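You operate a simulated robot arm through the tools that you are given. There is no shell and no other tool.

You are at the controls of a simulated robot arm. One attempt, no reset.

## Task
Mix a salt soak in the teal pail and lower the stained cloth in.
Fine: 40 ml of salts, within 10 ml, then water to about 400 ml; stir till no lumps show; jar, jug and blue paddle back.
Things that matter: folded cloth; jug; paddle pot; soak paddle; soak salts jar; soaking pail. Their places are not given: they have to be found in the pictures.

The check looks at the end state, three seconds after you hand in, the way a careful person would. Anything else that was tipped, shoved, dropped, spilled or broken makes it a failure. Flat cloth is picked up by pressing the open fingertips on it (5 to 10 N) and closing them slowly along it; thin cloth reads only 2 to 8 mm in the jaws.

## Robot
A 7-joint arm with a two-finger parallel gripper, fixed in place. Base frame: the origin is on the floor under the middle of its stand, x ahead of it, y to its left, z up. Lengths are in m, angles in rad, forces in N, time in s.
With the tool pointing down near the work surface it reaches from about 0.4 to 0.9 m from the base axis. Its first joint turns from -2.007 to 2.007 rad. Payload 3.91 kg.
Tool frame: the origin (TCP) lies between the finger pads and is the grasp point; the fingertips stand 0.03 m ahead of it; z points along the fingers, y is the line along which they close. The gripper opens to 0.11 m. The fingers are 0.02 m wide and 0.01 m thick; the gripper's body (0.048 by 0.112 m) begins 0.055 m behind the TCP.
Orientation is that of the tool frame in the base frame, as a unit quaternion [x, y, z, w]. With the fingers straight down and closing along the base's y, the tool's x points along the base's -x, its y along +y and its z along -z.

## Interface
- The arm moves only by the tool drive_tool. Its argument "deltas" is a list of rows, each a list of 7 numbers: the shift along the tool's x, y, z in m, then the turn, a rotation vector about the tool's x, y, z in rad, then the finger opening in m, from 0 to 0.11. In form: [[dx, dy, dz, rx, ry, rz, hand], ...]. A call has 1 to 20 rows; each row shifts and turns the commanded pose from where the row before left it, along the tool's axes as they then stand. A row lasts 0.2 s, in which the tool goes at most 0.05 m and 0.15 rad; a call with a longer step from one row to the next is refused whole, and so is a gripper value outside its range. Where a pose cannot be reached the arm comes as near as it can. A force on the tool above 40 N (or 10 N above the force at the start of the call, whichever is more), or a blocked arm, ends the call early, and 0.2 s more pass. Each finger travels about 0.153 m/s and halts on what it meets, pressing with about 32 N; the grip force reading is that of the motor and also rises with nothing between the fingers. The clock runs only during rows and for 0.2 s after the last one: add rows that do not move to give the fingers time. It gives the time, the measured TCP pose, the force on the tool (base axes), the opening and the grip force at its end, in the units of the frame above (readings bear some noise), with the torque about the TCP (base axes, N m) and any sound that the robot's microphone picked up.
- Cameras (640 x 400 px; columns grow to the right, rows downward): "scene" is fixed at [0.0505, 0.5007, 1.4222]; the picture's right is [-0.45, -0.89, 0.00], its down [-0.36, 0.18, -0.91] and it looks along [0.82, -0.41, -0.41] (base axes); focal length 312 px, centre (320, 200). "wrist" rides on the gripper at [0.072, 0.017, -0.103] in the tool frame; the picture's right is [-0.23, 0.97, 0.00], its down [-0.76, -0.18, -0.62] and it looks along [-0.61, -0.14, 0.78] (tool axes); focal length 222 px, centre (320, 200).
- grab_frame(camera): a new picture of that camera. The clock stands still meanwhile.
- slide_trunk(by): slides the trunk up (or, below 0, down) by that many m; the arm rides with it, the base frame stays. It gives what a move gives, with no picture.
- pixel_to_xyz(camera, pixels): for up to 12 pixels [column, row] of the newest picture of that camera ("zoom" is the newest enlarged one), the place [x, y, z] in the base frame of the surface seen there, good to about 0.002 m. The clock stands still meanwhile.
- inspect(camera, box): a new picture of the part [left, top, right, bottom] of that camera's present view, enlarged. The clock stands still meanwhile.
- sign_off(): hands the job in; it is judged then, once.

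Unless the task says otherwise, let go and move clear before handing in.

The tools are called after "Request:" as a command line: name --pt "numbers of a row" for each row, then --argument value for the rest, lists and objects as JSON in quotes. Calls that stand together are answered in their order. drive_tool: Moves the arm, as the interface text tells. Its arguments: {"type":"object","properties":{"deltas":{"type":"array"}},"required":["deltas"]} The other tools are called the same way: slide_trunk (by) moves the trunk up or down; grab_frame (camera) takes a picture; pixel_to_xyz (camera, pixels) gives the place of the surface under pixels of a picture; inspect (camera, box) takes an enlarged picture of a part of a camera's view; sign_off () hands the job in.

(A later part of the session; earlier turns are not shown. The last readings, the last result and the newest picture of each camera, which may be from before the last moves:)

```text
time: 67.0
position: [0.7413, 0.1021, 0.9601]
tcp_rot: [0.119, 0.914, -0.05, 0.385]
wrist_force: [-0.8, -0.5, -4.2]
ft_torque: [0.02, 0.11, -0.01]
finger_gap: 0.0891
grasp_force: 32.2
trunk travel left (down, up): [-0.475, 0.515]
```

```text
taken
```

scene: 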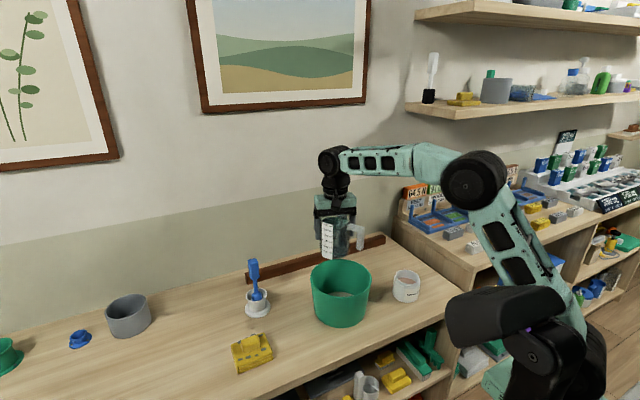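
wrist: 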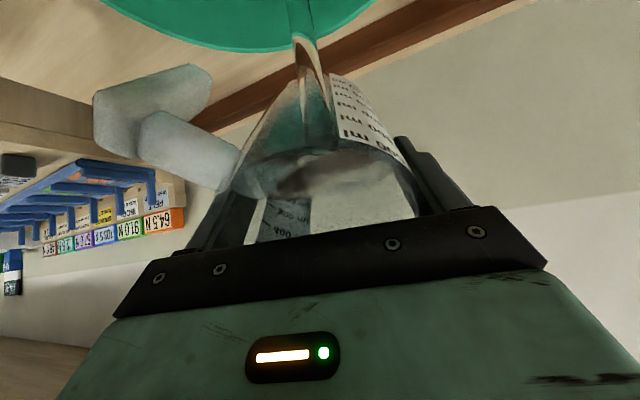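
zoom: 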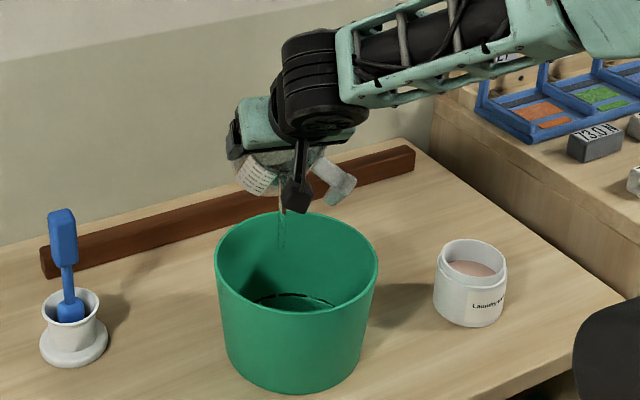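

Flow continues into the pail. I'll hold 0.6 s, then tilt a bit further, then measure the pail's water level.

Request:
drive_tool --pt "0 0 0 0 0 0 0.07" --pt "0 0 0 0 0 0 0.07" --pt "0 0 0 0 -0.02 0 0.07" --pt "0 0 0 0 -0.02 0 0.07" --pt "0 0 0 0 -0.02 0 0.07" --pt "0 0 0 0 -0.02 0 0.07" --pt "0 0 0 0 -0.02 0 0.07" --pt "0 0 0 0 0 0 0.07"

Request:
inspect --camera "scene" --box '[290, 220, 400, 330]'

Request:
pixel_to_xyz --camera "zoom" --pixels '[[280, 230], [320, 225], [300, 235], [350, 230], [300, 220], [260, 225]]'

Request:
grab_frame --camera "wrist"

```text
time: 68.8
position: [0.7418, 0.1023, 0.9593]
tcp_rot: [0.117, 0.892, -0.057, 0.432]
wrist_force: [-0.1, -0.1, -4.1]
ft_torque: [0.05, 0.09, 0.02]
finger_gap: 0.0893
grasp_force: 32.1
trunk travel left (down, up): [-0.475, 0.515]
```

```text
3.64 times, centred on (345, 275) of scene
```

zoom: 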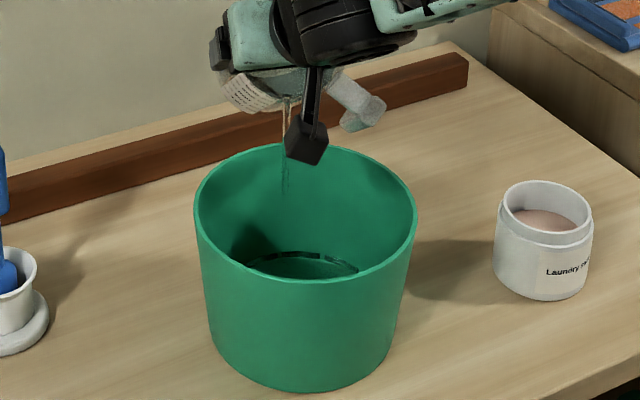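

```text
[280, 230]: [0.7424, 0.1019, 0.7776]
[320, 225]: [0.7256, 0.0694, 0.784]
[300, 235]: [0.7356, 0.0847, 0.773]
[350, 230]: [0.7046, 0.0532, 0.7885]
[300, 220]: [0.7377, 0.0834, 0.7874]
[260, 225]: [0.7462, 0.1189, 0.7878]
```

```text
taken
```

wrist: 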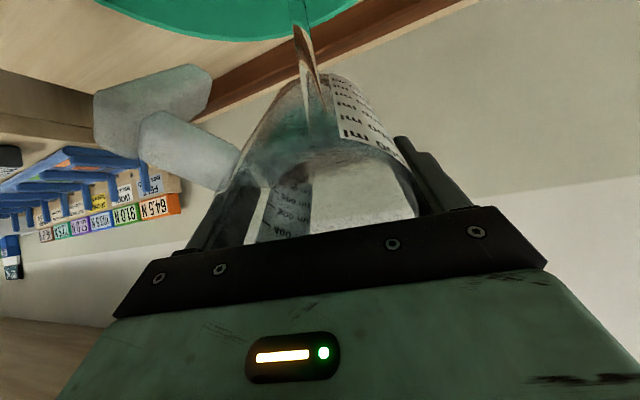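

The water surface shows at zoom (305,265). I'll measure its height and the pail wall geometry to translate level into volume.

Request:
inspect --camera "scene" --box '[290, 220, 400, 330]'

Request:
pixel_to_xyz --camera "zoom" --pixels '[[290, 262], [310, 262], [330, 265], [300, 270], [320, 272], [280, 265], [300, 256], [256, 262], [345, 268], [300, 252], [300, 248], [310, 275]]'

```text
3.64 times, centred on (345, 275) of scene
```

zoom: 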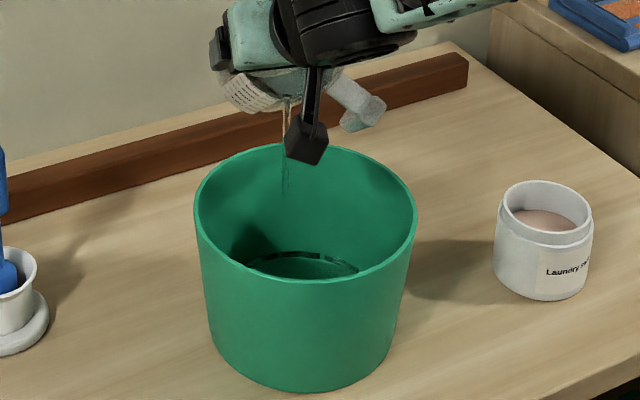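

```text
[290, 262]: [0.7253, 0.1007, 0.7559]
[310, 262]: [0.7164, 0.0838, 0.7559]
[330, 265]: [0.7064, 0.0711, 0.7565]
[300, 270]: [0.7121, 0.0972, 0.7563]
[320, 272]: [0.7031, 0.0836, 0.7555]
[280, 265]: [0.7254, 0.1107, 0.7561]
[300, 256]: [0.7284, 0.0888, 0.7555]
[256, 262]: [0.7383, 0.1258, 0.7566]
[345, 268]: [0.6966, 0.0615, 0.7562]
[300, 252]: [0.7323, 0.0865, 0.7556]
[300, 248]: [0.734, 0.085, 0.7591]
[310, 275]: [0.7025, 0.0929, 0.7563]
```

Pail water is at z≈0.756 (depth ≈10 mm, ~170 ml including salts); target level for 400 ml is z≈0.769. Continuing the pour.

Request:
drive_tool --pt "0 0 0 0 -0.02 0 0.07" --pt "0 0 0 0 -0.02 0 0.07" --pt "0 0 0 0 -0.02 0 0.07" --pt "0 0 0 0 -0.02 0 0.07" --pt "0 0 0 0 -0.02 0 0.07" --pt "0 0 0 0 -0.02 0 0.07" --pt "0 0 0 0 0 0 0.07" --pt "0 0 0 0 0 0 0.07" --pt "0 0 0 0 0 0 0.07" --pt "0 0 0 0 0 0 0.07"

Request:
inspect --camera "scene" --box '[290, 220, 400, 330]'

Request:
pixel_to_xyz --camera "zoom" --pixels '[[290, 262], [310, 262], [330, 265], [300, 270], [320, 272], [280, 265], [300, 256], [310, 275]]'

Request:
grab_frame --camera "wrist"

```text
time: 71.0
position: [0.7408, 0.1013, 0.9611]
tcp_rot: [0.113, 0.865, -0.064, 0.485]
wrist_force: [0.6, 1.3, -4.3]
ft_torque: [-0.01, 0.11, 0.0]
finger_gap: 0.0887
grasp_force: 31.5
trunk travel left (down, up): [-0.475, 0.515]
```

```text
3.64 times, centred on (345, 275) of scene
```

zoom: 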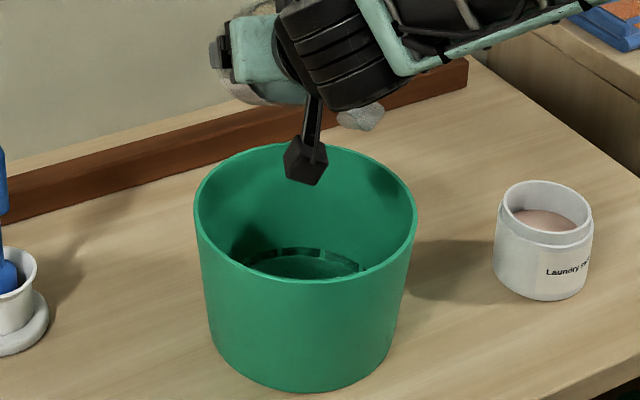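

```text
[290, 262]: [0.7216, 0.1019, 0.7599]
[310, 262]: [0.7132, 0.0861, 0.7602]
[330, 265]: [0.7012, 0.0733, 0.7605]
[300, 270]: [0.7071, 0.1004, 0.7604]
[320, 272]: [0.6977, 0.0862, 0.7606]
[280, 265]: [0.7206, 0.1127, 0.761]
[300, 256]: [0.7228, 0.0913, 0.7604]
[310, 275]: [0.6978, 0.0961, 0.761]
```

```text
taken
```

wrist: 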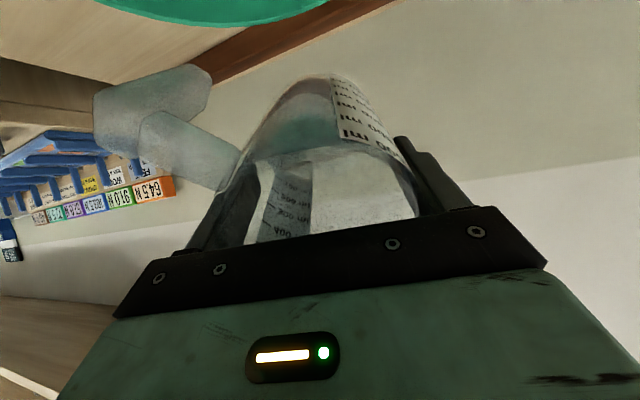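

The stream has stopped at this tilt with the pail at z≈0.7604 (~250 ml). I'll tilt further in small steps.

Request:
drive_tool --pt "0 0 0 0 -0.025 0 0.07" --pt "0 0 0 0 -0.025 0 0.07" --pt "0 0 0 0 -0.025 0 0.07" --pt "0 0 0 0 -0.025 0 0.07" --pt "0 0 0 0 -0.02 0 0.07" --pt "0 0 0 0 0 0 0.07" --pt "0 0 0 0 0 0 0.07" --pt "0 0 0 0 0 0 0.07"

Request:
inspect --camera "scene" --box '[290, 220, 400, 330]'

Request:
pixel_to_xyz --camera "zoom" --pixels '[[290, 262], [310, 262], [330, 265], [300, 270], [320, 272], [280, 265], [300, 256], [310, 275]]'

```text
time: 72.8
position: [0.742, 0.1023, 0.9617]
tcp_rot: [0.109, 0.835, -0.07, 0.535]
wrist_force: [0.4, -0.5, -4.2]
ft_torque: [0.1, 0.14, 0.0]
finger_gap: 0.0889
grasp_force: 31.8
trunk travel left (down, up): [-0.475, 0.515]
```

```text
3.64 times, centred on (345, 275) of scene
```

zoom: 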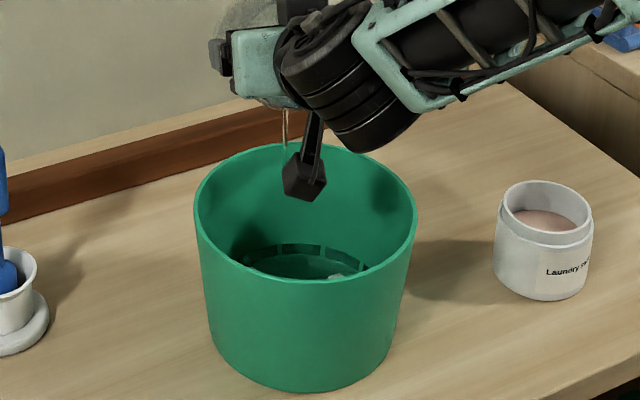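

```text
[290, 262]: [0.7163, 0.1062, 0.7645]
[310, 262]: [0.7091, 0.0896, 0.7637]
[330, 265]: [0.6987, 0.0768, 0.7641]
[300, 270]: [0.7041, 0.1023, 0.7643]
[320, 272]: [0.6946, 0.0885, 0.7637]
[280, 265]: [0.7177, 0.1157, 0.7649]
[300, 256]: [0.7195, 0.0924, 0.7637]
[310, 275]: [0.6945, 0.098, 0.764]
```

Level is z≈0.764 (~310 ml) with a thin stream still flowing. I'll hold and add a small tilt.

Request:
drive_tool --pt "0 0 0 0 -0.02 0 0.07" --pt "0 0 0 0 -0.02 0 0.07" --pt "0 0 0 0 -0.02 0 0.07" --pt "0 0 0 0 0 0 0.07" --pt "0 0 0 0 0 0 0.07" --pt "0 0 0 0 0 0 0.07"

Request:
inspect --camera "scene" --box '[290, 220, 400, 330]'

Request:
pixel_to_xyz --camera "zoom" --pixels '[[290, 262], [310, 262], [330, 265], [300, 270], [320, 272], [280, 265], [300, 256], [310, 275]]'

```text
time: 74.2
position: [0.742, 0.1021, 0.9609]
tcp_rot: [0.107, 0.818, -0.073, 0.561]
wrist_force: [-0.1, 0.4, -4.6]
ft_torque: [0.06, 0.17, 0.01]
finger_gap: 0.0891
grasp_force: 32.5
trunk travel left (down, up): [-0.475, 0.515]
```

```text
3.64 times, centred on (345, 275) of scene
```

zoom: 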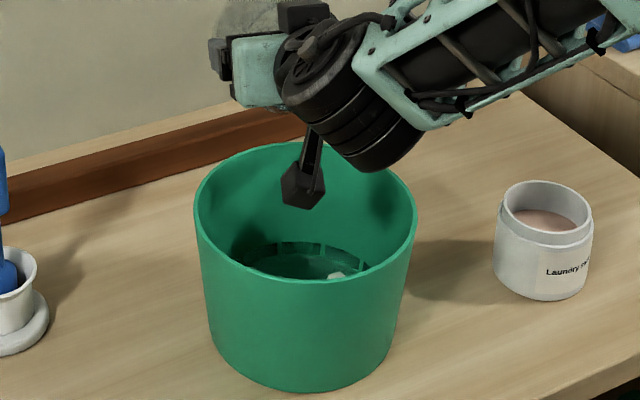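

```text
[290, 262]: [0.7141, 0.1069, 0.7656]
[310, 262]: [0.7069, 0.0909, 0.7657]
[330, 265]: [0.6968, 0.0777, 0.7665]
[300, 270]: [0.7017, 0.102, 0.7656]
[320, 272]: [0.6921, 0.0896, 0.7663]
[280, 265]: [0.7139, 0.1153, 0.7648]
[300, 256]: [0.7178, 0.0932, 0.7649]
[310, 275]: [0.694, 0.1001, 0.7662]
```

Level ≈0.7657 (~340 ml). One more small tilt step.

Request:
drive_tool --pt "0 0 0 0 -0.02 0 0.07" --pt "0 0 0 0 -0.02 0 0.07" --pt "0 0 0 0 -0.015 0 0.07" --pt "0 0 0 0 0 0 0.07" --pt "0 0 0 0 0 0 0.07" --pt "0 0 0 0 0 0 0.07" --pt "0 0 0 0 0 0 0.07"

Request:
inspect --camera "scene" --box '[290, 220, 400, 330]'

Request:
pixel_to_xyz --camera "zoom" --pixels '[[290, 262], [310, 262], [330, 265], [300, 270], [320, 272], [280, 265], [300, 256], [310, 275]]'

```text
time: 75.8
position: [0.7422, 0.1022, 0.9615]
tcp_rot: [0.106, 0.803, -0.077, 0.582]
wrist_force: [-0.2, -0.5, -3.9]
ft_torque: [0.03, 0.13, 0.0]
finger_gap: 0.089
grasp_force: 32.0
trunk travel left (down, up): [-0.475, 0.515]
```

```text
3.64 times, centred on (345, 275) of scene
```

zoom: 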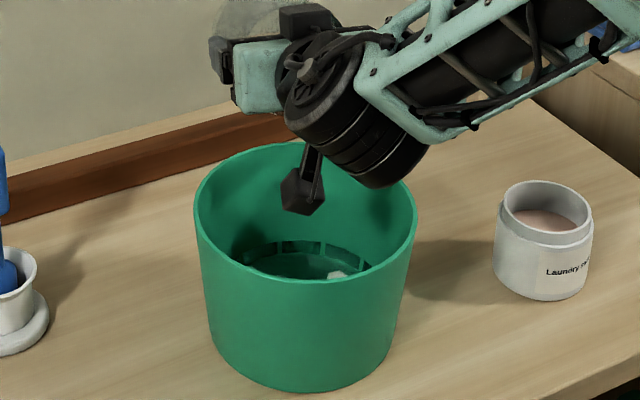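

```text
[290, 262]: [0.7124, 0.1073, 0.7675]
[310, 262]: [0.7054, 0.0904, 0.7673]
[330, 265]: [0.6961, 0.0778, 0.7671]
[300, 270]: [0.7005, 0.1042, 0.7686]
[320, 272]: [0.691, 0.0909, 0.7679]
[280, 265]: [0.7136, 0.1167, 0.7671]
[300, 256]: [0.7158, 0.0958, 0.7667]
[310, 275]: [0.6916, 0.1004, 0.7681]
```

Level ≈0.7675 (~370 ml incl. salts). I'll bring the jug upright and cross-check against its scale.

Request:
drive_tool --pt "0 0 0 0 0.05 0 0.07" --pt "0 0 0 0 0.08 0 0.07" --pt "0 0 0 0 0.1 0 0.07" --pt "0 0 0 0 0.1 0 0.07" --pt "0 0 0 0 0.1 0 0.07" --pt "0 0 0 0 0.1 0 0.07" --pt "0 0 0 0 0.1 0 0.07" --pt "0 0 0 0 0.1 0 0.07" --pt "0 0 0 0 0.1 0 0.07" --pt "0 0 0 0 0.1 0 0.07" --pt "0 0 0 0 0.1 0 0.07" --pt "0 0 0 0 0.1 0 0.07" --pt "0 0 0 0 0.08 0 0.07" --pt "0 0 0 0 0.04 0 0.07" --pt "0 0 0 0 0 0 0.07" --pt "0 0 0 0 0 0 0.07" --pt "0 0 0 0 0 0 0.07"

Request:
inspect --camera "scene" --box '[290, 170, 400, 330]'

Request:
inspect --camera "scene" --box '[305, 180, 375, 265]'

Request:
grab_frame --camera "wrist"

```text
time: 79.4
position: [0.7438, 0.1024, 0.9594]
tcp_rot: [0.13, 0.992, -0.001, 0.002]
wrist_force: [0.9, 0.0, -3.5]
ft_torque: [0.01, -0.01, 0.02]
finger_gap: 0.0888
grasp_force: 31.9
trunk travel left (down, up): [-0.475, 0.515]
```

```text
2.50 times, centred on (345, 250) of scene
```

zoom: 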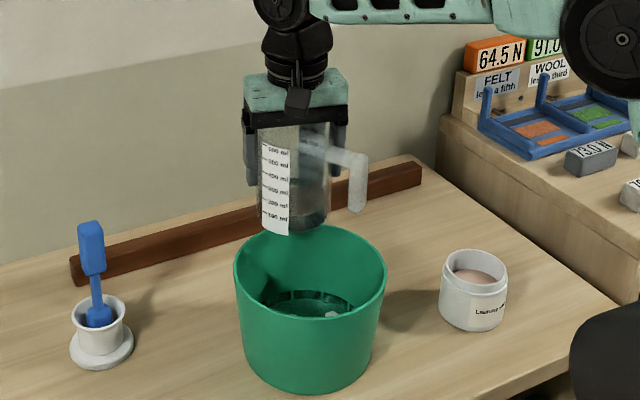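

```text
4.71 times, centred on (340, 222) of scene
```

zoom: 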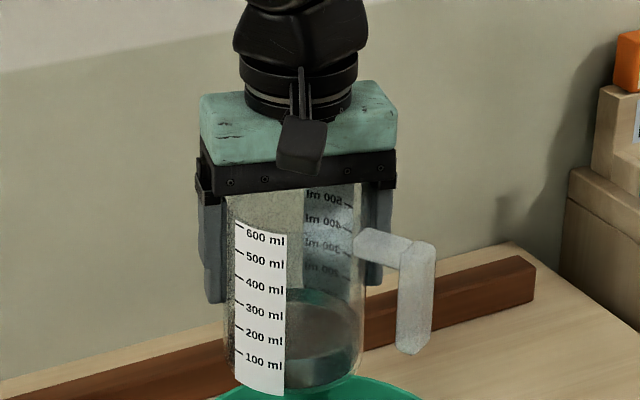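

```text
taken
```

wrist: 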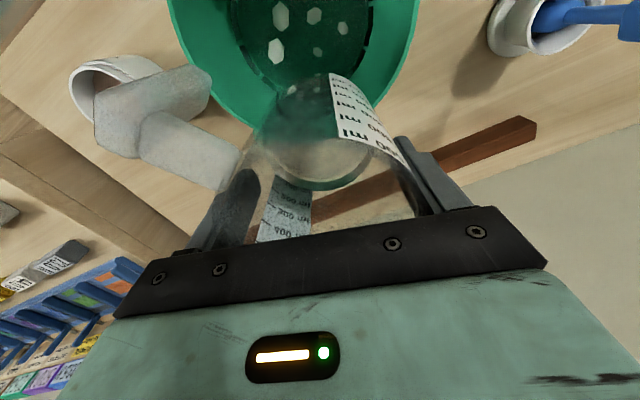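

The jug now shows a low level (surface around zoom (325,330), marks on label at left). I'll measure the water surface height versus the label marks.

Request:
pixel_to_xyz --camera "zoom" --pixels '[[320, 325], [335, 330], [310, 340], [345, 320], [325, 345], [238, 353], [237, 328], [237, 303], [237, 226], [245, 353], [270, 358], [270, 335]]'

Request:
pixel_to_xyz --camera "wrist" --pixels '[[310, 30], [350, 20], [260, 20], [330, 55], [290, 60], [340, 40], [300, 150], [320, 160], [340, 155], [310, 170], [270, 10], [370, 30]]'

```text
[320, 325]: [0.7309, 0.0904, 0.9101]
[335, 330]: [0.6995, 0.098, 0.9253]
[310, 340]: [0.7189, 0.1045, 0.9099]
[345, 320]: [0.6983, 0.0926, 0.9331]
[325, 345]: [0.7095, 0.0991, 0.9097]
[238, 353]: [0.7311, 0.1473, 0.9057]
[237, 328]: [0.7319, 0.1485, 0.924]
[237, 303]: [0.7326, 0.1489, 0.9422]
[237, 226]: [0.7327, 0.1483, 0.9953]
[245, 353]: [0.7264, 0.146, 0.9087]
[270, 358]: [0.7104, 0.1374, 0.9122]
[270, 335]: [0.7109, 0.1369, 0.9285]
```

```text
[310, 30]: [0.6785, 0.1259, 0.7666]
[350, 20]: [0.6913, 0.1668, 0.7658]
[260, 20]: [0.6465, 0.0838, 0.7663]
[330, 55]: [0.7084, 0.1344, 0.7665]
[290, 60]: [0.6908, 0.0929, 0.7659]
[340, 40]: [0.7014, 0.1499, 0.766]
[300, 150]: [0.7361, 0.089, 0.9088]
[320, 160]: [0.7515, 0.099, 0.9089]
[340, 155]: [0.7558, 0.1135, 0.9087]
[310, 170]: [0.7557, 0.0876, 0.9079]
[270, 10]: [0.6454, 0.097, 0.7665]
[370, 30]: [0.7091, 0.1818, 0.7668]
```

By the jug's own scale about 123 ml remains (level 4 mm above the 100 ml mark), i.e. ~390 ml water poured, while my pail estimate was ~360 ml total. I'll refine the pail's inner radius to reconcile.

Request:
inspect --camera "wrist" --box '[170, 0, 430, 110]'

Request:
inspect --camera "scene" --box '[305, 250, 380, 330]'

```text
2.46 times, centred on (300, 55) of wrist
```

zoom: 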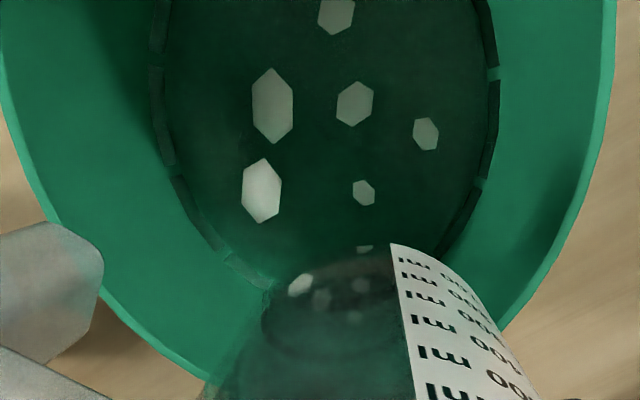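

```text
5.00 times, centred on (342, 290) of scene
```

zoom: 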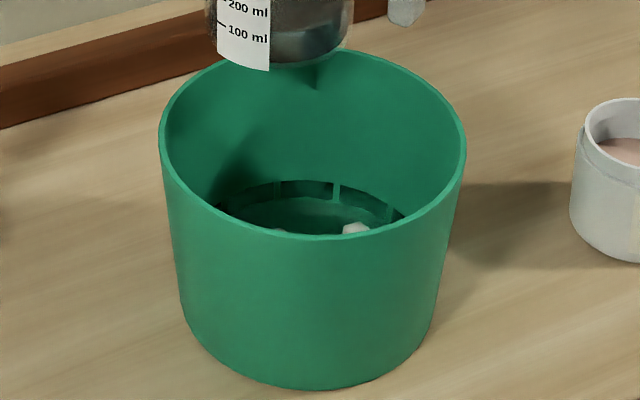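

I'll measure the waterline edge and the rim in the scene zoom to compute the pail's inner radius.

Request:
pixel_to_xyz --camera "zoom" --pixels '[[300, 178], [300, 186], [300, 196], [300, 205], [345, 182], [345, 196], [375, 198], [385, 210], [250, 190], [250, 200], [235, 205], [330, 215]]'

Request:
pixel_to_xyz --camera "zoom" --pixels '[[163, 135], [463, 140], [400, 70], [270, 237], [350, 237], [220, 70], [200, 205], [430, 200], [455, 110], [175, 100], [300, 150], [300, 120]]'

```text
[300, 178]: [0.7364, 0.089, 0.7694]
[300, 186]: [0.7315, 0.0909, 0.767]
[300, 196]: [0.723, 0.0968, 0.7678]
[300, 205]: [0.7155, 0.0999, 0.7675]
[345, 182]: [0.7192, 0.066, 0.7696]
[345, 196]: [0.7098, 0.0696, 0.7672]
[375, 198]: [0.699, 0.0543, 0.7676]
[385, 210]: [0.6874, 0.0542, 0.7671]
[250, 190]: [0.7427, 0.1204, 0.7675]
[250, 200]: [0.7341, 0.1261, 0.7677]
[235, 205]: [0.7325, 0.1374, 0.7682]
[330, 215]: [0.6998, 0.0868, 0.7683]
```

```text
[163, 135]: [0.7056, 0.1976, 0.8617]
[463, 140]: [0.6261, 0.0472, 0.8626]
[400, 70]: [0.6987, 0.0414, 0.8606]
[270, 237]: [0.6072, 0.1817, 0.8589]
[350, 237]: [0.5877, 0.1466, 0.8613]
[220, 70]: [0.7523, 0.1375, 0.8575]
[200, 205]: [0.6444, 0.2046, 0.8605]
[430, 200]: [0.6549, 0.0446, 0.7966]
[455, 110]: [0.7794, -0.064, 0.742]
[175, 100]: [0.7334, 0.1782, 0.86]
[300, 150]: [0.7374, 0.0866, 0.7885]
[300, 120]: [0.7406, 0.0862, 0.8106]
```

Reconciling both: total in the pail is about 380–420 ml, which matches "about 400 ml". Now I'll carry the jug back to its original spot.

Request:
drive_tool --pt "0 0 -0.008 0 0 0 0.07" --pt "0 0 -0.007 0 0 0 0.07" --pt "-0.004 -0.009 0 0 0 0 0.07" --pt "-0.008 -0.017 0 0 0 0 0.07" --pt "-0.01 -0.021 0 0 0 0 0.07" --pt "-0.01 -0.021 0 0 0 0 0.07" --pt "-0.01 -0.021 0 0 0 0 0.07" --pt "-0.01 -0.021 0 0 0 0 0.07" --pt "-0.01 -0.021 0 0 0 0 0.07" --pt "-0.01 -0.021 0 0 0 0 0.07" --pt "-0.01 -0.021 0 0 0 0 0.07" --pt "-0.0095 -0.02 0 0 0 0 0.07" --pt "-0.004 -0.01 0 0 0 0 0.07" --pt "0 0 0 0 0 0 0.07" --pt "0 0 0 0 0 0 0.07"

Request:
grab_frame --camera "wrist"

Request:
inspect --camera "scene" --box '[330, 160, 450, 310]'

```text
time: 82.6
position: [0.7802, -0.1185, 0.9758]
tcp_rot: [0.13, 0.992, 0.0, 0.003]
wrist_force: [0.3, 0.3, -3.9]
ft_torque: [0.0, -0.01, -0.05]
finger_gap: 0.0889
grasp_force: 31.9
trunk travel left (down, up): [-0.475, 0.515]
```

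```text
taken
```

wrist: 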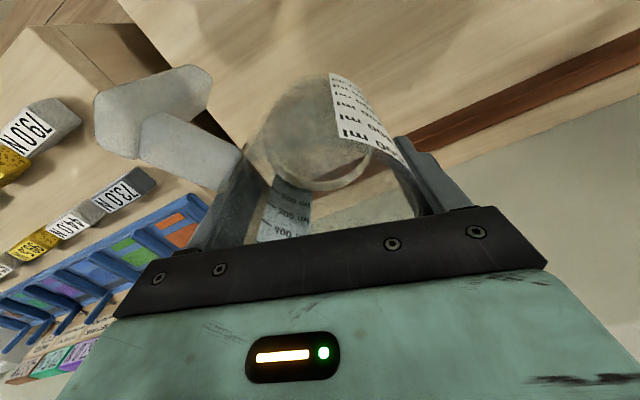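

```text
2.67 times, centred on (390, 235) of scene
```

zoom: 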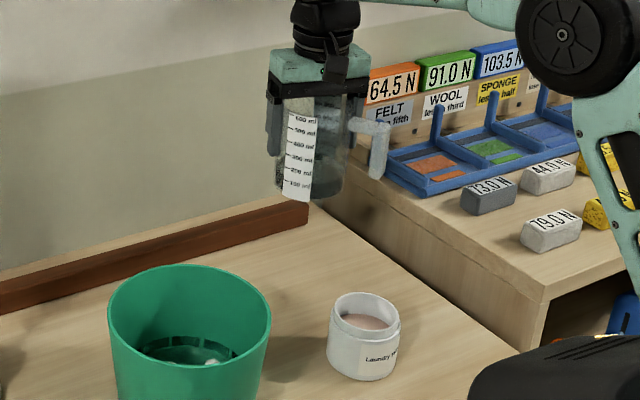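

The jug is back above its spot. I'll correct the 0.005 rad residual tilt and descend most of the way.

Request:
drive_tool --pt "0 0 0.005 0 0.005 0 0.07" --pt "0 0 0.012 0 0 0 0.07" --pt "0 0 0.018 0 0 0 0.07" --pt "0 0 0.02 0 0 0 0.07" --pt "0 0 0.02 0 0 0 0.07" --pt "0 0 0.02 0 0 0 0.07" --pt "0 0 0.02 0 0 0 0.07" --pt "0 0 0.016 0 0 0 0.07" --pt "0 0 0.012 0 0 0 0.07" --pt "0 0 0.007 0 0 0 0.07" --pt "0 0 0.003 0 0 0 0.07" --pt "0 0 0 0 0 0 0.07" --pt "0 0 0 0 0 0 0.07"

Request:
inspect --camera "scene" --box '[345, 200, 425, 290]'

```text
time: 85.4
position: [0.7823, -0.1175, 0.8232]
tcp_rot: [0.129, 0.992, 0.0, 0.001]
wrist_force: [-0.4, -0.3, -3.7]
ft_torque: [0.02, -0.05, 0.0]
finger_gap: 0.0889
grasp_force: 32.3
trunk travel left (down, up): [-0.475, 0.515]
```

```text
4.44 times, centred on (385, 245) of scene
```

zoom: 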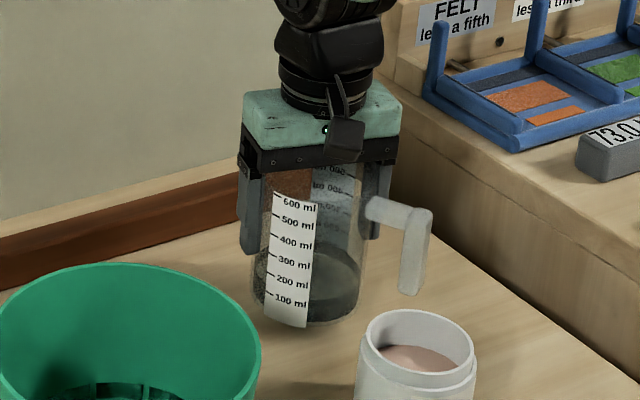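

Still ~5 mm above the table. Descending in small steps until I feel contact.

Request:
drive_tool --pt "0 0 0.002 0 0 0 0.07" --pt "0 0 0.001 0 0 0 0.07" --pt "0 0 0 0 0 0 0.07"

Request:
drive_tool --pt "0 0 0.001 0 0 0 0.07" --pt "0 0 0 0 0 0 0.07" --pt "0 0 0 0 0 0 0.07"

```text
time: 86.2
position: [0.7823, -0.1186, 0.8206]
tcp_rot: [0.13, 0.992, 0.0, 0.001]
wrist_force: [-0.1, 0.3, -3.4]
ft_torque: [0.0, 0.0, -0.04]
finger_gap: 0.0886
grasp_force: 31.7
trunk travel left (down, up): [-0.475, 0.515]
```

```text
time: 87.0
position: [0.7821, -0.1181, 0.8194]
tcp_rot: [0.13, 0.992, 0.0, 0.0]
wrist_force: [-0.5, 0.3, -4.5]
ft_torque: [0.0, -0.01, 0.02]
finger_gap: 0.089
grasp_force: 31.9
trunk travel left (down, up): [-0.475, 0.515]
```

Request:
drive_tool --pt "0 0 0.001 0 0 0 0.07" --pt "0 0 0 0 0 0 0.07" --pt "0 0 0 0 0 0 0.07"

Request:
drive_tool --pt "0 0 0.001 0 0 0 0.07" --pt "0 0 0 0 0 0 0.07" --pt "0 0 0 0 0 0 0.07"

```text
time: 87.8
position: [0.7818, -0.1187, 0.8189]
tcp_rot: [0.13, 0.992, 0.0, -0.001]
wrist_force: [0.1, -0.5, -4.2]
ft_torque: [0.04, -0.03, 0.02]
finger_gap: 0.0884
grasp_force: 31.7
trunk travel left (down, up): [-0.475, 0.515]
```

```text
time: 88.6
position: [0.781, -0.1191, 0.8168]
tcp_rot: [0.131, 0.991, 0.0, -0.001]
wrist_force: [0.4, 0.1, -4.7]
ft_torque: [0.0, -0.02, 0.01]
finger_gap: 0.0889
grasp_force: 32.3
trunk travel left (down, up): [-0.475, 0.515]
```

No contact yet at z≈0.817. Continuing 1 mm at a time.

Request:
drive_tool --pt "0 0 0.001 0 0 0 0.07" --pt "0 0 0 0 0 0 0.07" --pt "0 0 0 0 0 0 0.07"

Request:
drive_tool --pt "0 0 0.0005 0 0 0 0.07" --pt "0 0 0 0 0 0 0.07" --pt "0 0 0 0 0 0 0.07"

```text
time: 89.4
position: [0.782, -0.1176, 0.8172]
tcp_rot: [0.13, 0.991, -0.001, 0.001]
wrist_force: [-0.8, -1.5, 3.7]
ft_torque: [0.05, 0.35, 0.06]
finger_gap: 0.089
grasp_force: 31.6
trunk travel left (down, up): [-0.475, 0.515]
```

```text
time: 90.2
position: [0.7823, -0.1192, 0.8174]
tcp_rot: [0.13, 0.992, 0.0, 0.001]
wrist_force: [0.4, -0.1, 11.3]
ft_torque: [-0.06, 0.58, -0.03]
finger_gap: 0.0889
grasp_force: 32.2
trunk travel left (down, up): [-0.475, 0.515]
```

Contact (11 N). I'll ease off half a millimetre and open the fingers slowly.

Request:
drive_tool --pt "0 0 -0.0006 0 0 0 0.07" --pt "0 0 0 0 0 0 0.084" --pt "0 0 0 0 0 0 0.09" --pt "0 0 0 0 0 0 0.093" --pt "0 0 0 0 0 0 0.097" --pt "0 0 0 0 0 0 0.102" --pt "0 0 0 0 0 0 0.11" --pt "0 0 0 0 0 0 0.11" --pt "0 0 0 0 0 0 0.11"

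Request:
grab_frame --camera "wrist"

Request:
inspect --camera "scene" --box '[345, 200, 425, 290]'

```text
time: 92.2
position: [0.783, -0.1191, 0.8161]
tcp_rot: [0.13, 0.992, 0.0, 0.001]
wrist_force: [0.1, -0.2, 0.1]
ft_torque: [0.03, -0.01, 0.02]
finger_gap: 0.11
grasp_force: 0.0
trunk travel left (down, up): [-0.475, 0.515]
```

```text
taken
```

wrist: 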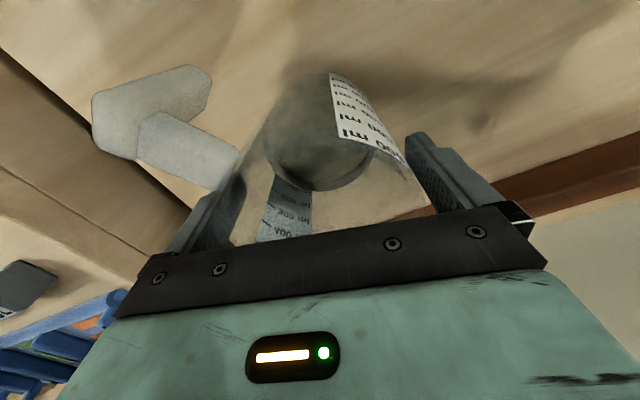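

```text
4.44 times, centred on (385, 245) of scene
```

zoom: 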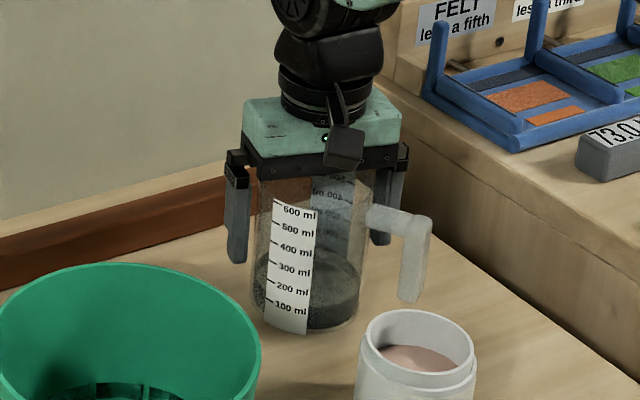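

The jug stands back on its original spot. I'll rise straight up and away, then re-read the jug level from the scene camera.

Request:
drive_tool --pt "0 0 -0.01 0 0 0 0.11" --pt "0 0 -0.02 0 0 0 0.11" --pt "0 0 -0.025 0 0 0 0.11" --pt "0 0 -0.025 0 0 0 0.11" --pt "0 0 -0.03 0 0 0 0.11" --pt "0 0 -0.03 0 0 0 0.11" --pt "0 0 -0.03 0 0 0 0.11" --pt "0 0 -0.03 0 0 -0.131 0.11" --pt "0 0 0 0 0 -0.131 0.11" --pt "0.02 0.03 0 0 0 0 0.11" --pt "0.02 0.03 0 0 0 0 0.11" --pt "0.02 0.03 0 0 0 0 0.11" --pt "0 0 0 0 0 0 0.11" --pt "0 0 0 0 0 0 0.11"

Request:
inspect --camera "scene" --box '[362, 225, 442, 310]'

Request:
pixel_to_xyz --camera "zoom" --pixels '[[250, 175], [260, 185], [265, 175], [245, 190], [255, 195], [270, 185], [187, 158], [185, 199], [188, 139], [193, 96], [184, 179], [275, 180]]'

Request:
grab_frame --camera "wrist"

```text
time: 95.2
position: [0.7186, -0.0279, 1.0161]
tcp_rot: [-0.001, 1.0, -0.001, 0.001]
wrist_force: [-0.1, -0.2, 0.4]
ft_torque: [0.0, -0.01, 0.02]
finger_gap: 0.1102
grasp_force: 0.1
trunk travel left (down, up): [-0.475, 0.515]
```

```text
4.71 times, centred on (402, 268) of scene
```

zoom: 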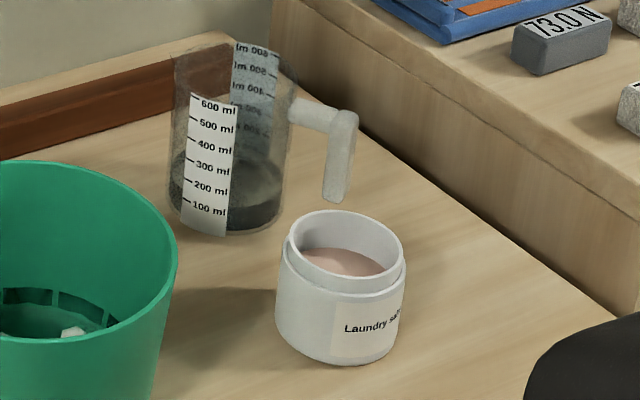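

```text
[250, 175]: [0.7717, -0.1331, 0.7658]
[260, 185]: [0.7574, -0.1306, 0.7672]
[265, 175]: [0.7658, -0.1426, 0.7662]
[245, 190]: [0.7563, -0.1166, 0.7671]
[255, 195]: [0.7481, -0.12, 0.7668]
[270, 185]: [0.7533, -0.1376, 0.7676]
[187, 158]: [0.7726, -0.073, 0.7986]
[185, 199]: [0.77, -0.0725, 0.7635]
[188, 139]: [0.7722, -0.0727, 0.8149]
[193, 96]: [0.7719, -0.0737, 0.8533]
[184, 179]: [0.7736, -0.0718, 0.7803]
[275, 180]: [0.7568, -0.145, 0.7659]
```

```text
taken
```

wrist: 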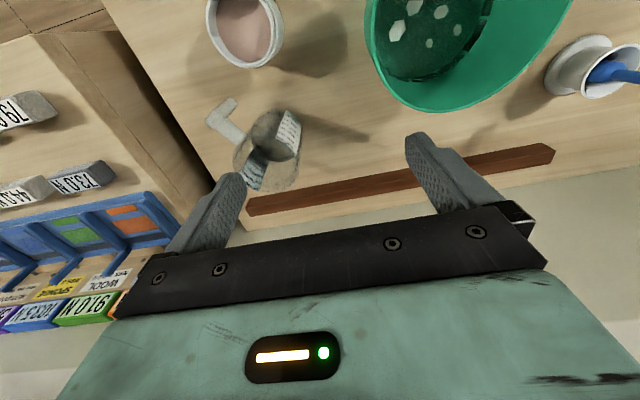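

Jug reads ≈118 ml left (initially ≈500), so ≈382 ml water was added — good for "about 400 ml". Next is the paddle: I'll move to view it near (0.782, 0.343).

Request:
drive_tool --pt "0 0.015 -0.005 0 0 0 0.11" --pt "0.001 0.03 -0.005 0 0 0 0.11" --pt "0.002 0.03 -0.005 0 0 0 0.11" --pt "0.002 0.03 -0.005 0 0 0 0.11" --pt "0.002 0.03 -0.005 0 0 0 0.11" --pt "0.002 0.03 -0.005 0 0 0 0.11" --pt "0.002 0.03 -0.005 0 0 0 0.11" --pt "0.002 0.03 -0.005 0 0 0 0.11" --pt "0.002 0.03 -0.004 0 0 0 0.11" --pt "0.002 0.03 0 0 0 0 0.11" --pt "0.002 0.03 0 0 0 0 0.11" --pt "0 0.03 0 0 0 0 0.11" --pt "0 0.013 0 0 0 0 0.11" --pt "0 0 0 0 0 0 0.11" --pt "0 0 0 0 0 0 0.11"

Request:
grab_frame --camera "wrist"

Request:
inspect --camera "scene" --box '[225, 245, 305, 330]'

```text
time: 98.4
position: [0.689, 0.3008, 1.0511]
tcp_rot: [-0.002, 1.0, 0.0, 0.0]
wrist_force: [-0.2, 0.1, 0.2]
ft_torque: [0.01, -0.01, -0.01]
finger_gap: 0.1102
grasp_force: 0.1
out of reach, approached as far as the arm can: row 11, 12, 13
trunk travel left (down, up): [-0.475, 0.515]
```

```text
taken
```

wrist: 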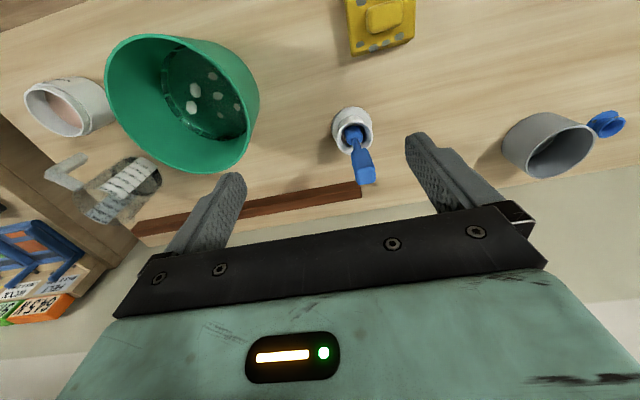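

```text
4.71 times, centred on (265, 288) of scene
```

zoom: 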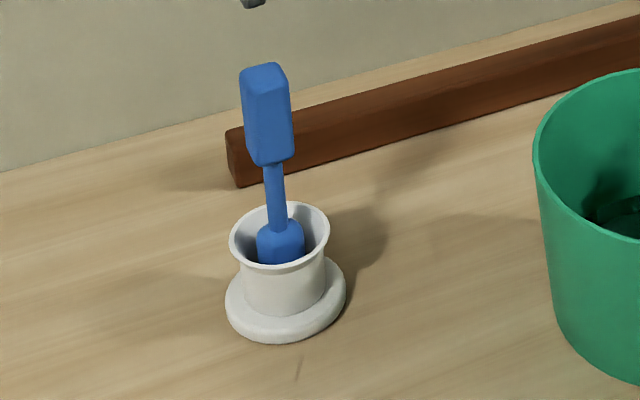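

The arm hit its reach limit at this trunk height (r≈0.75 at z=1.05). I'll raise the trunk by 0.28 m to gain reach over the paddle.

Request:
slide_trunk --by 0.28

Request:
grab_frame --camera "wrist"

```text
time: 101.2
position: [0.6889, 0.3008, 1.3307]
tcp_rot: [-0.002, 1.0, 0.0, 0.001]
wrist_force: [0.4, -0.6, 0.7]
ft_torque: [-0.01, 0.0, -0.01]
finger_gap: 0.1098
grasp_force: 0.0
trunk travel left (down, up): [-0.755, 0.235]
```

```text
taken
```

wrist: 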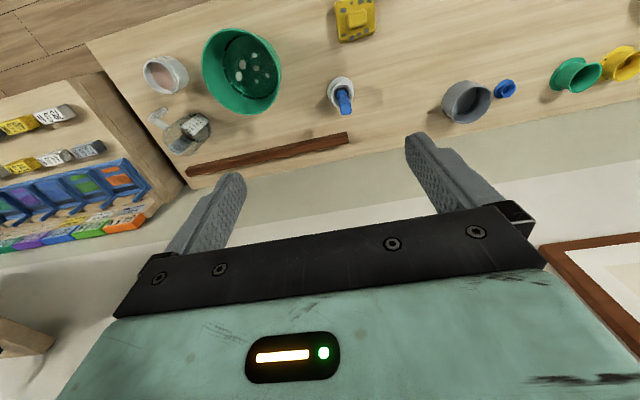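

I'll descend about 0.25 m to bring the camera near the paddle.

Request:
drive_tool --pt "0 0 0.03 0 0 0 0.11" --pt "0 0 0.03 0 0 0 0.11" --pt "0 0 0.03 0 0 0 0.11" --pt "0 0 0.03 0 0 0 0.11" --pt "0 0 0.03 0 0 0 0.11" --pt "0 0 0.03 0 0 0 0.11" --pt "0 0 0.03 0 0 0 0.11" --pt "0 0 0.03 0 0 0 0.11" --pt "0 0 0.02 0 0 0 0.11" --pt "0 0 0 0 0 0 0.11" --pt "0 0 0 0 0 0 0.11"

Request:
grab_frame --camera "wrist"

```text
time: 103.6
position: [0.69, 0.3001, 1.0694]
tcp_rot: [-0.002, 1.0, 0.0, 0.001]
wrist_force: [-0.3, 0.0, 0.1]
ft_torque: [0.01, -0.01, 0.02]
finger_gap: 0.11
grasp_force: 0.1
trunk travel left (down, up): [-0.755, 0.235]
```

```text
taken
```

wrist: 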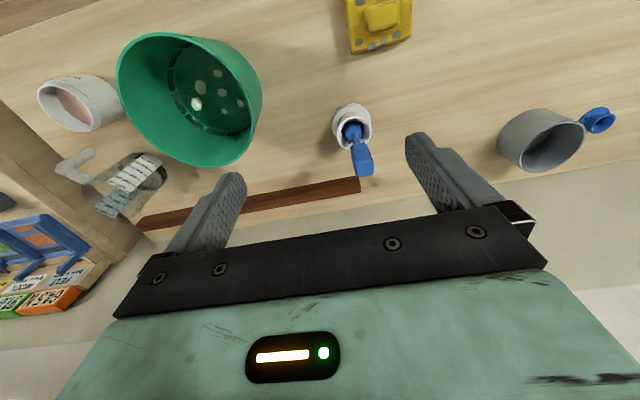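

The paddle is at (357,150) in the wrist view. I'll zoom in and measure it.

Request:
inspect --camera "wrist" --box '[310, 90, 400, 190]'

Request:
pixel_to_xyz --camera "wrist" --pixels '[[364, 168], [364, 160], [358, 150], [355, 144], [352, 135], [350, 128], [369, 172], [358, 172], [340, 125], [366, 125], [352, 106], [350, 148]]'

```text
4.00 times, centred on (355, 140) of wrist
```

zoom: 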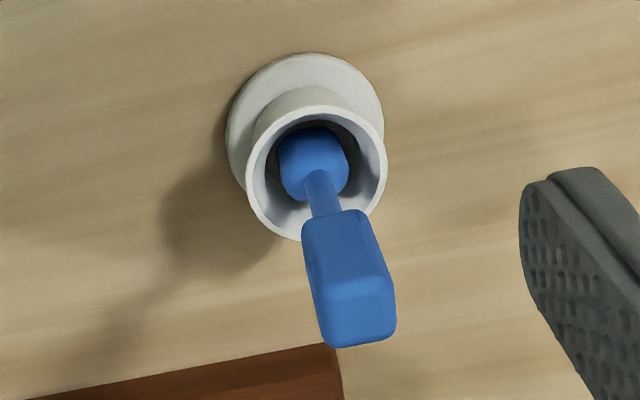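

```text
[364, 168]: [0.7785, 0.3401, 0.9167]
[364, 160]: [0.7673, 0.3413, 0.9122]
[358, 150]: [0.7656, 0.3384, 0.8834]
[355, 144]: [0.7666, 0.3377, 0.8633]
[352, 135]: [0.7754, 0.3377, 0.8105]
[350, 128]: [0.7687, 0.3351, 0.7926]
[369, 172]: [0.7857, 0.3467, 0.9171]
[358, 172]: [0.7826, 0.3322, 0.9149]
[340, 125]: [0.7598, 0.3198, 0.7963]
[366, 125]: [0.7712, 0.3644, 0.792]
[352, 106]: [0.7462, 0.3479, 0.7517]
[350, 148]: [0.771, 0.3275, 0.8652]
```

The paddle handle is a block about 2 cm square centred at (0.778, 0.340), z 0.862–0.918, aligned with the base axes. I'll move above it.

Request:
drive_tool --pt "-0.014 0.006 0.01 0 0 0 0.08" --pt "-0.015 0.007 0.01 0 0 0 0.08" --pt "-0.015 0.007 0.01 0 0 0 0.08" --pt "-0.015 0.007 0.01 0 0 0 0.08" --pt "-0.015 0.007 0.01 0 0 0 0.08" --pt "-0.014 0.006 0.01 0 0 0 0.08" --pt "0 0 0 0 0 0 0.08" --pt "0 0 0 0 0 0 0.08"

Request:
grab_frame --camera "wrist"

Request:
inspect --camera "scene" --box '[210, 200, 310, 330]'

```text
time: 105.4
position: [0.7785, 0.3398, 1.0092]
tcp_rot: [-0.001, 1.0, 0.0, -0.001]
wrist_force: [0.7, -0.1, 0.6]
ft_torque: [0.01, 0.02, 0.0]
finger_gap: 0.08
grasp_force: 0.1
trunk travel left (down, up): [-0.755, 0.235]
```

```text
taken
```

wrist: 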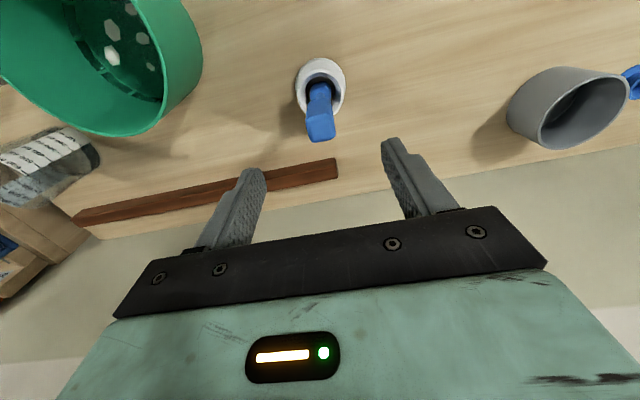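

```text
3.08 times, centred on (260, 265) of scene
```

zoom: 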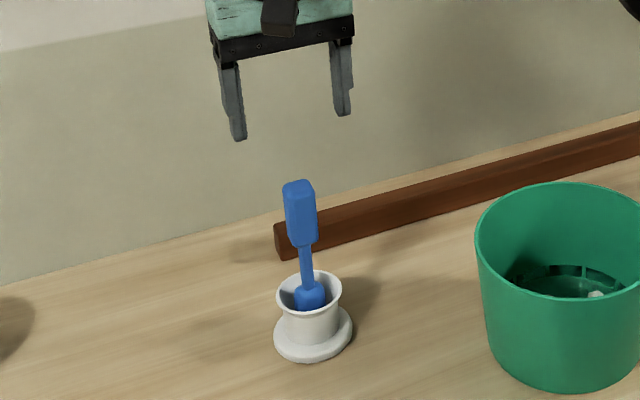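

The handle is centred between the fingers (column 321). I'll double check the top-face position before descending.

Request:
inspect --camera "wrist" --box '[285, 55, 355, 150]'

Request:
pixel_to_xyz --camera "wrist" --pixels '[[321, 130], [321, 138], [321, 122], [312, 130], [331, 130], [310, 138], [333, 136], [320, 105], [320, 95], [320, 116], [308, 125], [334, 125]]'

```text
4.21 times, centred on (320, 102) of wrist
```

zoom: 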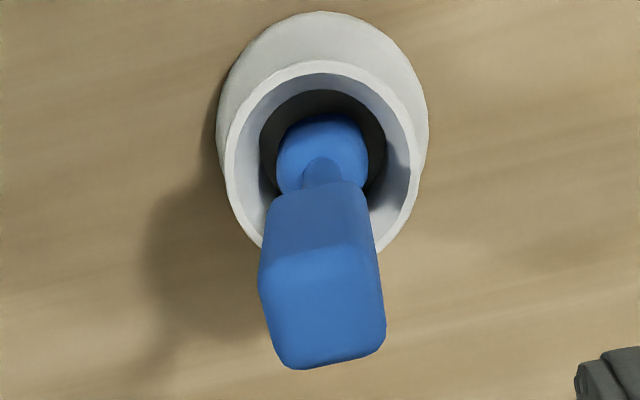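

```text
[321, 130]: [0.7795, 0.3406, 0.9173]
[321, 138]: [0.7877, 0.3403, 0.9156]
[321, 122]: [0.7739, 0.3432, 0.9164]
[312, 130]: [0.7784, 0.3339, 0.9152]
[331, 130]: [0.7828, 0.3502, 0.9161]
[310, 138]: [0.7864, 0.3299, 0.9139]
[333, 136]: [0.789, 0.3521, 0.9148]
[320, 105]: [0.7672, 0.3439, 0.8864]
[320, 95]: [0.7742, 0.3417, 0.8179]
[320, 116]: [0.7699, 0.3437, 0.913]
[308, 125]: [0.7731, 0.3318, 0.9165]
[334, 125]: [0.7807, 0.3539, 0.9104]
```

Handle top centre is (0.779, 0.342). Descending to z≈0.892 with fingers open around the handle.

Request:
drive_tool --pt "0 0.002 0.02 0 0 0 0.08" --pt "0 0 0.02 0 0 0 0.08" --pt "0 0 0.02 0 0 0 0.08" --pt "0 0 0.02 0 0 0 0.08" --pt "0 0 0.02 0 0 0 0.08" --pt "0 0 0.01 0 0 0 0.08" --pt "0 0 0.006 0 0 0 0.08" --pt "0 0 0 0 0 0 0.08" --pt "0 0 0 0 0 0 0.08"

Request:
grab_frame --camera "wrist"

Request:
inspect --camera "scene" --box '[210, 200, 310, 330]'

```text
time: 107.4
position: [0.7747, 0.34, 0.8948]
tcp_rot: [-0.001, 1.0, 0.0, 0.001]
wrist_force: [0.2, 0.3, 0.2]
ft_torque: [-0.01, 0.02, -0.04]
finger_gap: 0.08
grasp_force: 0.0
out of reach, approached as far as the arm can: row 5
trunk travel left (down, up): [-0.755, 0.235]
```

```text
taken
```

wrist: 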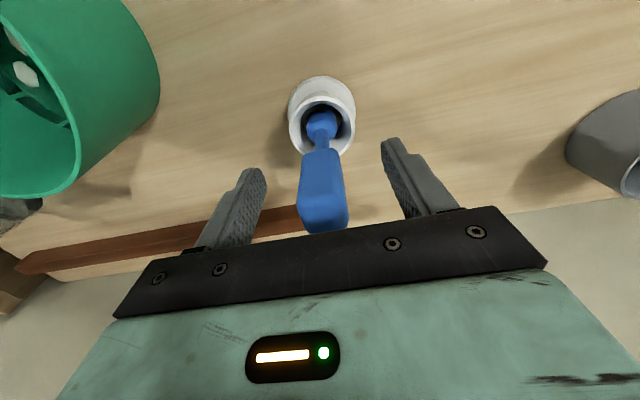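

```text
3.08 times, centred on (260, 265) of scene
```

zoom: 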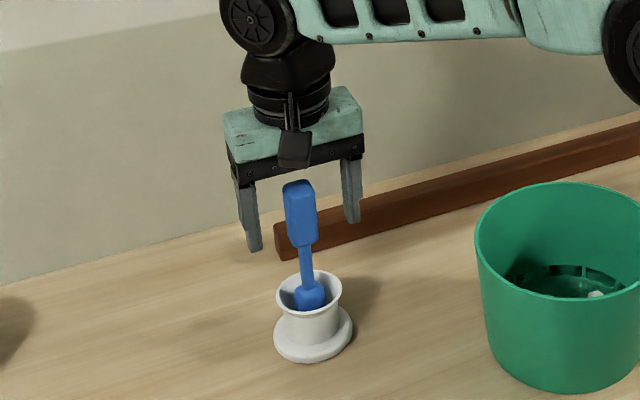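

The pose is ~3–4 mm short in x because the trunk is now a bit too high. I'll go up 0.14 m, then lower the trunk by 0.14 m to reach the same spot with better reach.

Request:
drive_tool --pt "0 0 -0.02 0 0 0 0.08" --pt "0 0 -0.025 0 0 0 0.08" --pt "0 0 -0.025 0 0 0 0.08" --pt "0 0 -0.025 0 0 0 0.08" --pt "0 0 -0.025 0 0 0 0.08" --pt "0 0 -0.02 0 0 0 0.08" --pt "0 0 0 0 0 0 0.08" --pt "0 0 0 0 0 0 0.08"

```text
time: 109.2
position: [0.7742, 0.341, 1.0365]
tcp_rot: [-0.002, 1.0, 0.0, 0.001]
wrist_force: [0.3, 0.1, -0.4]
ft_torque: [0.0, -0.01, 0.03]
finger_gap: 0.0799
grasp_force: 0.0
trunk travel left (down, up): [-0.755, 0.235]
```

Position is (0.774, 0.341, 1.0365). I'll shift +4.5 mm in x, +1 mm in y, then slide the trunk down 0.14 m.

Request:
drive_tool --pt "-0.0045 0.001 0 0 0 0 0.08" --pt "0 0 0 0 0 0 0.08" --pt "0 0 0 0 0 0 0.08"

Request:
slide_trunk --by -0.1

Request:
grab_frame --camera "wrist"

```text
time: 110.0
position: [0.7766, 0.3382, 1.0361]
tcp_rot: [-0.001, 1.0, 0.0, 0.001]
wrist_force: [-0.3, 0.8, -0.4]
ft_torque: [0.01, -0.01, -0.02]
finger_gap: 0.0801
grasp_force: 0.0
trunk travel left (down, up): [-0.755, 0.235]
```

```text
time: 111.4
position: [0.7764, 0.3392, 0.9358]
tcp_rot: [-0.001, 1.0, 0.0, 0.0]
wrist_force: [-0.1, 0.4, -0.2]
ft_torque: [0.0, -0.01, 0.03]
finger_gap: 0.0799
grasp_force: 0.0
trunk travel left (down, up): [-0.655, 0.335]
```

```text
taken
```

wrist: 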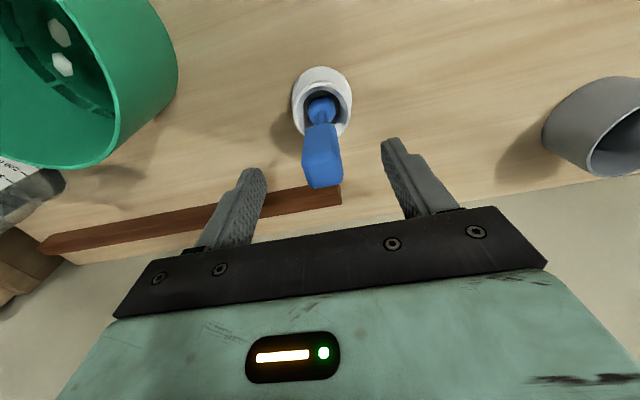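

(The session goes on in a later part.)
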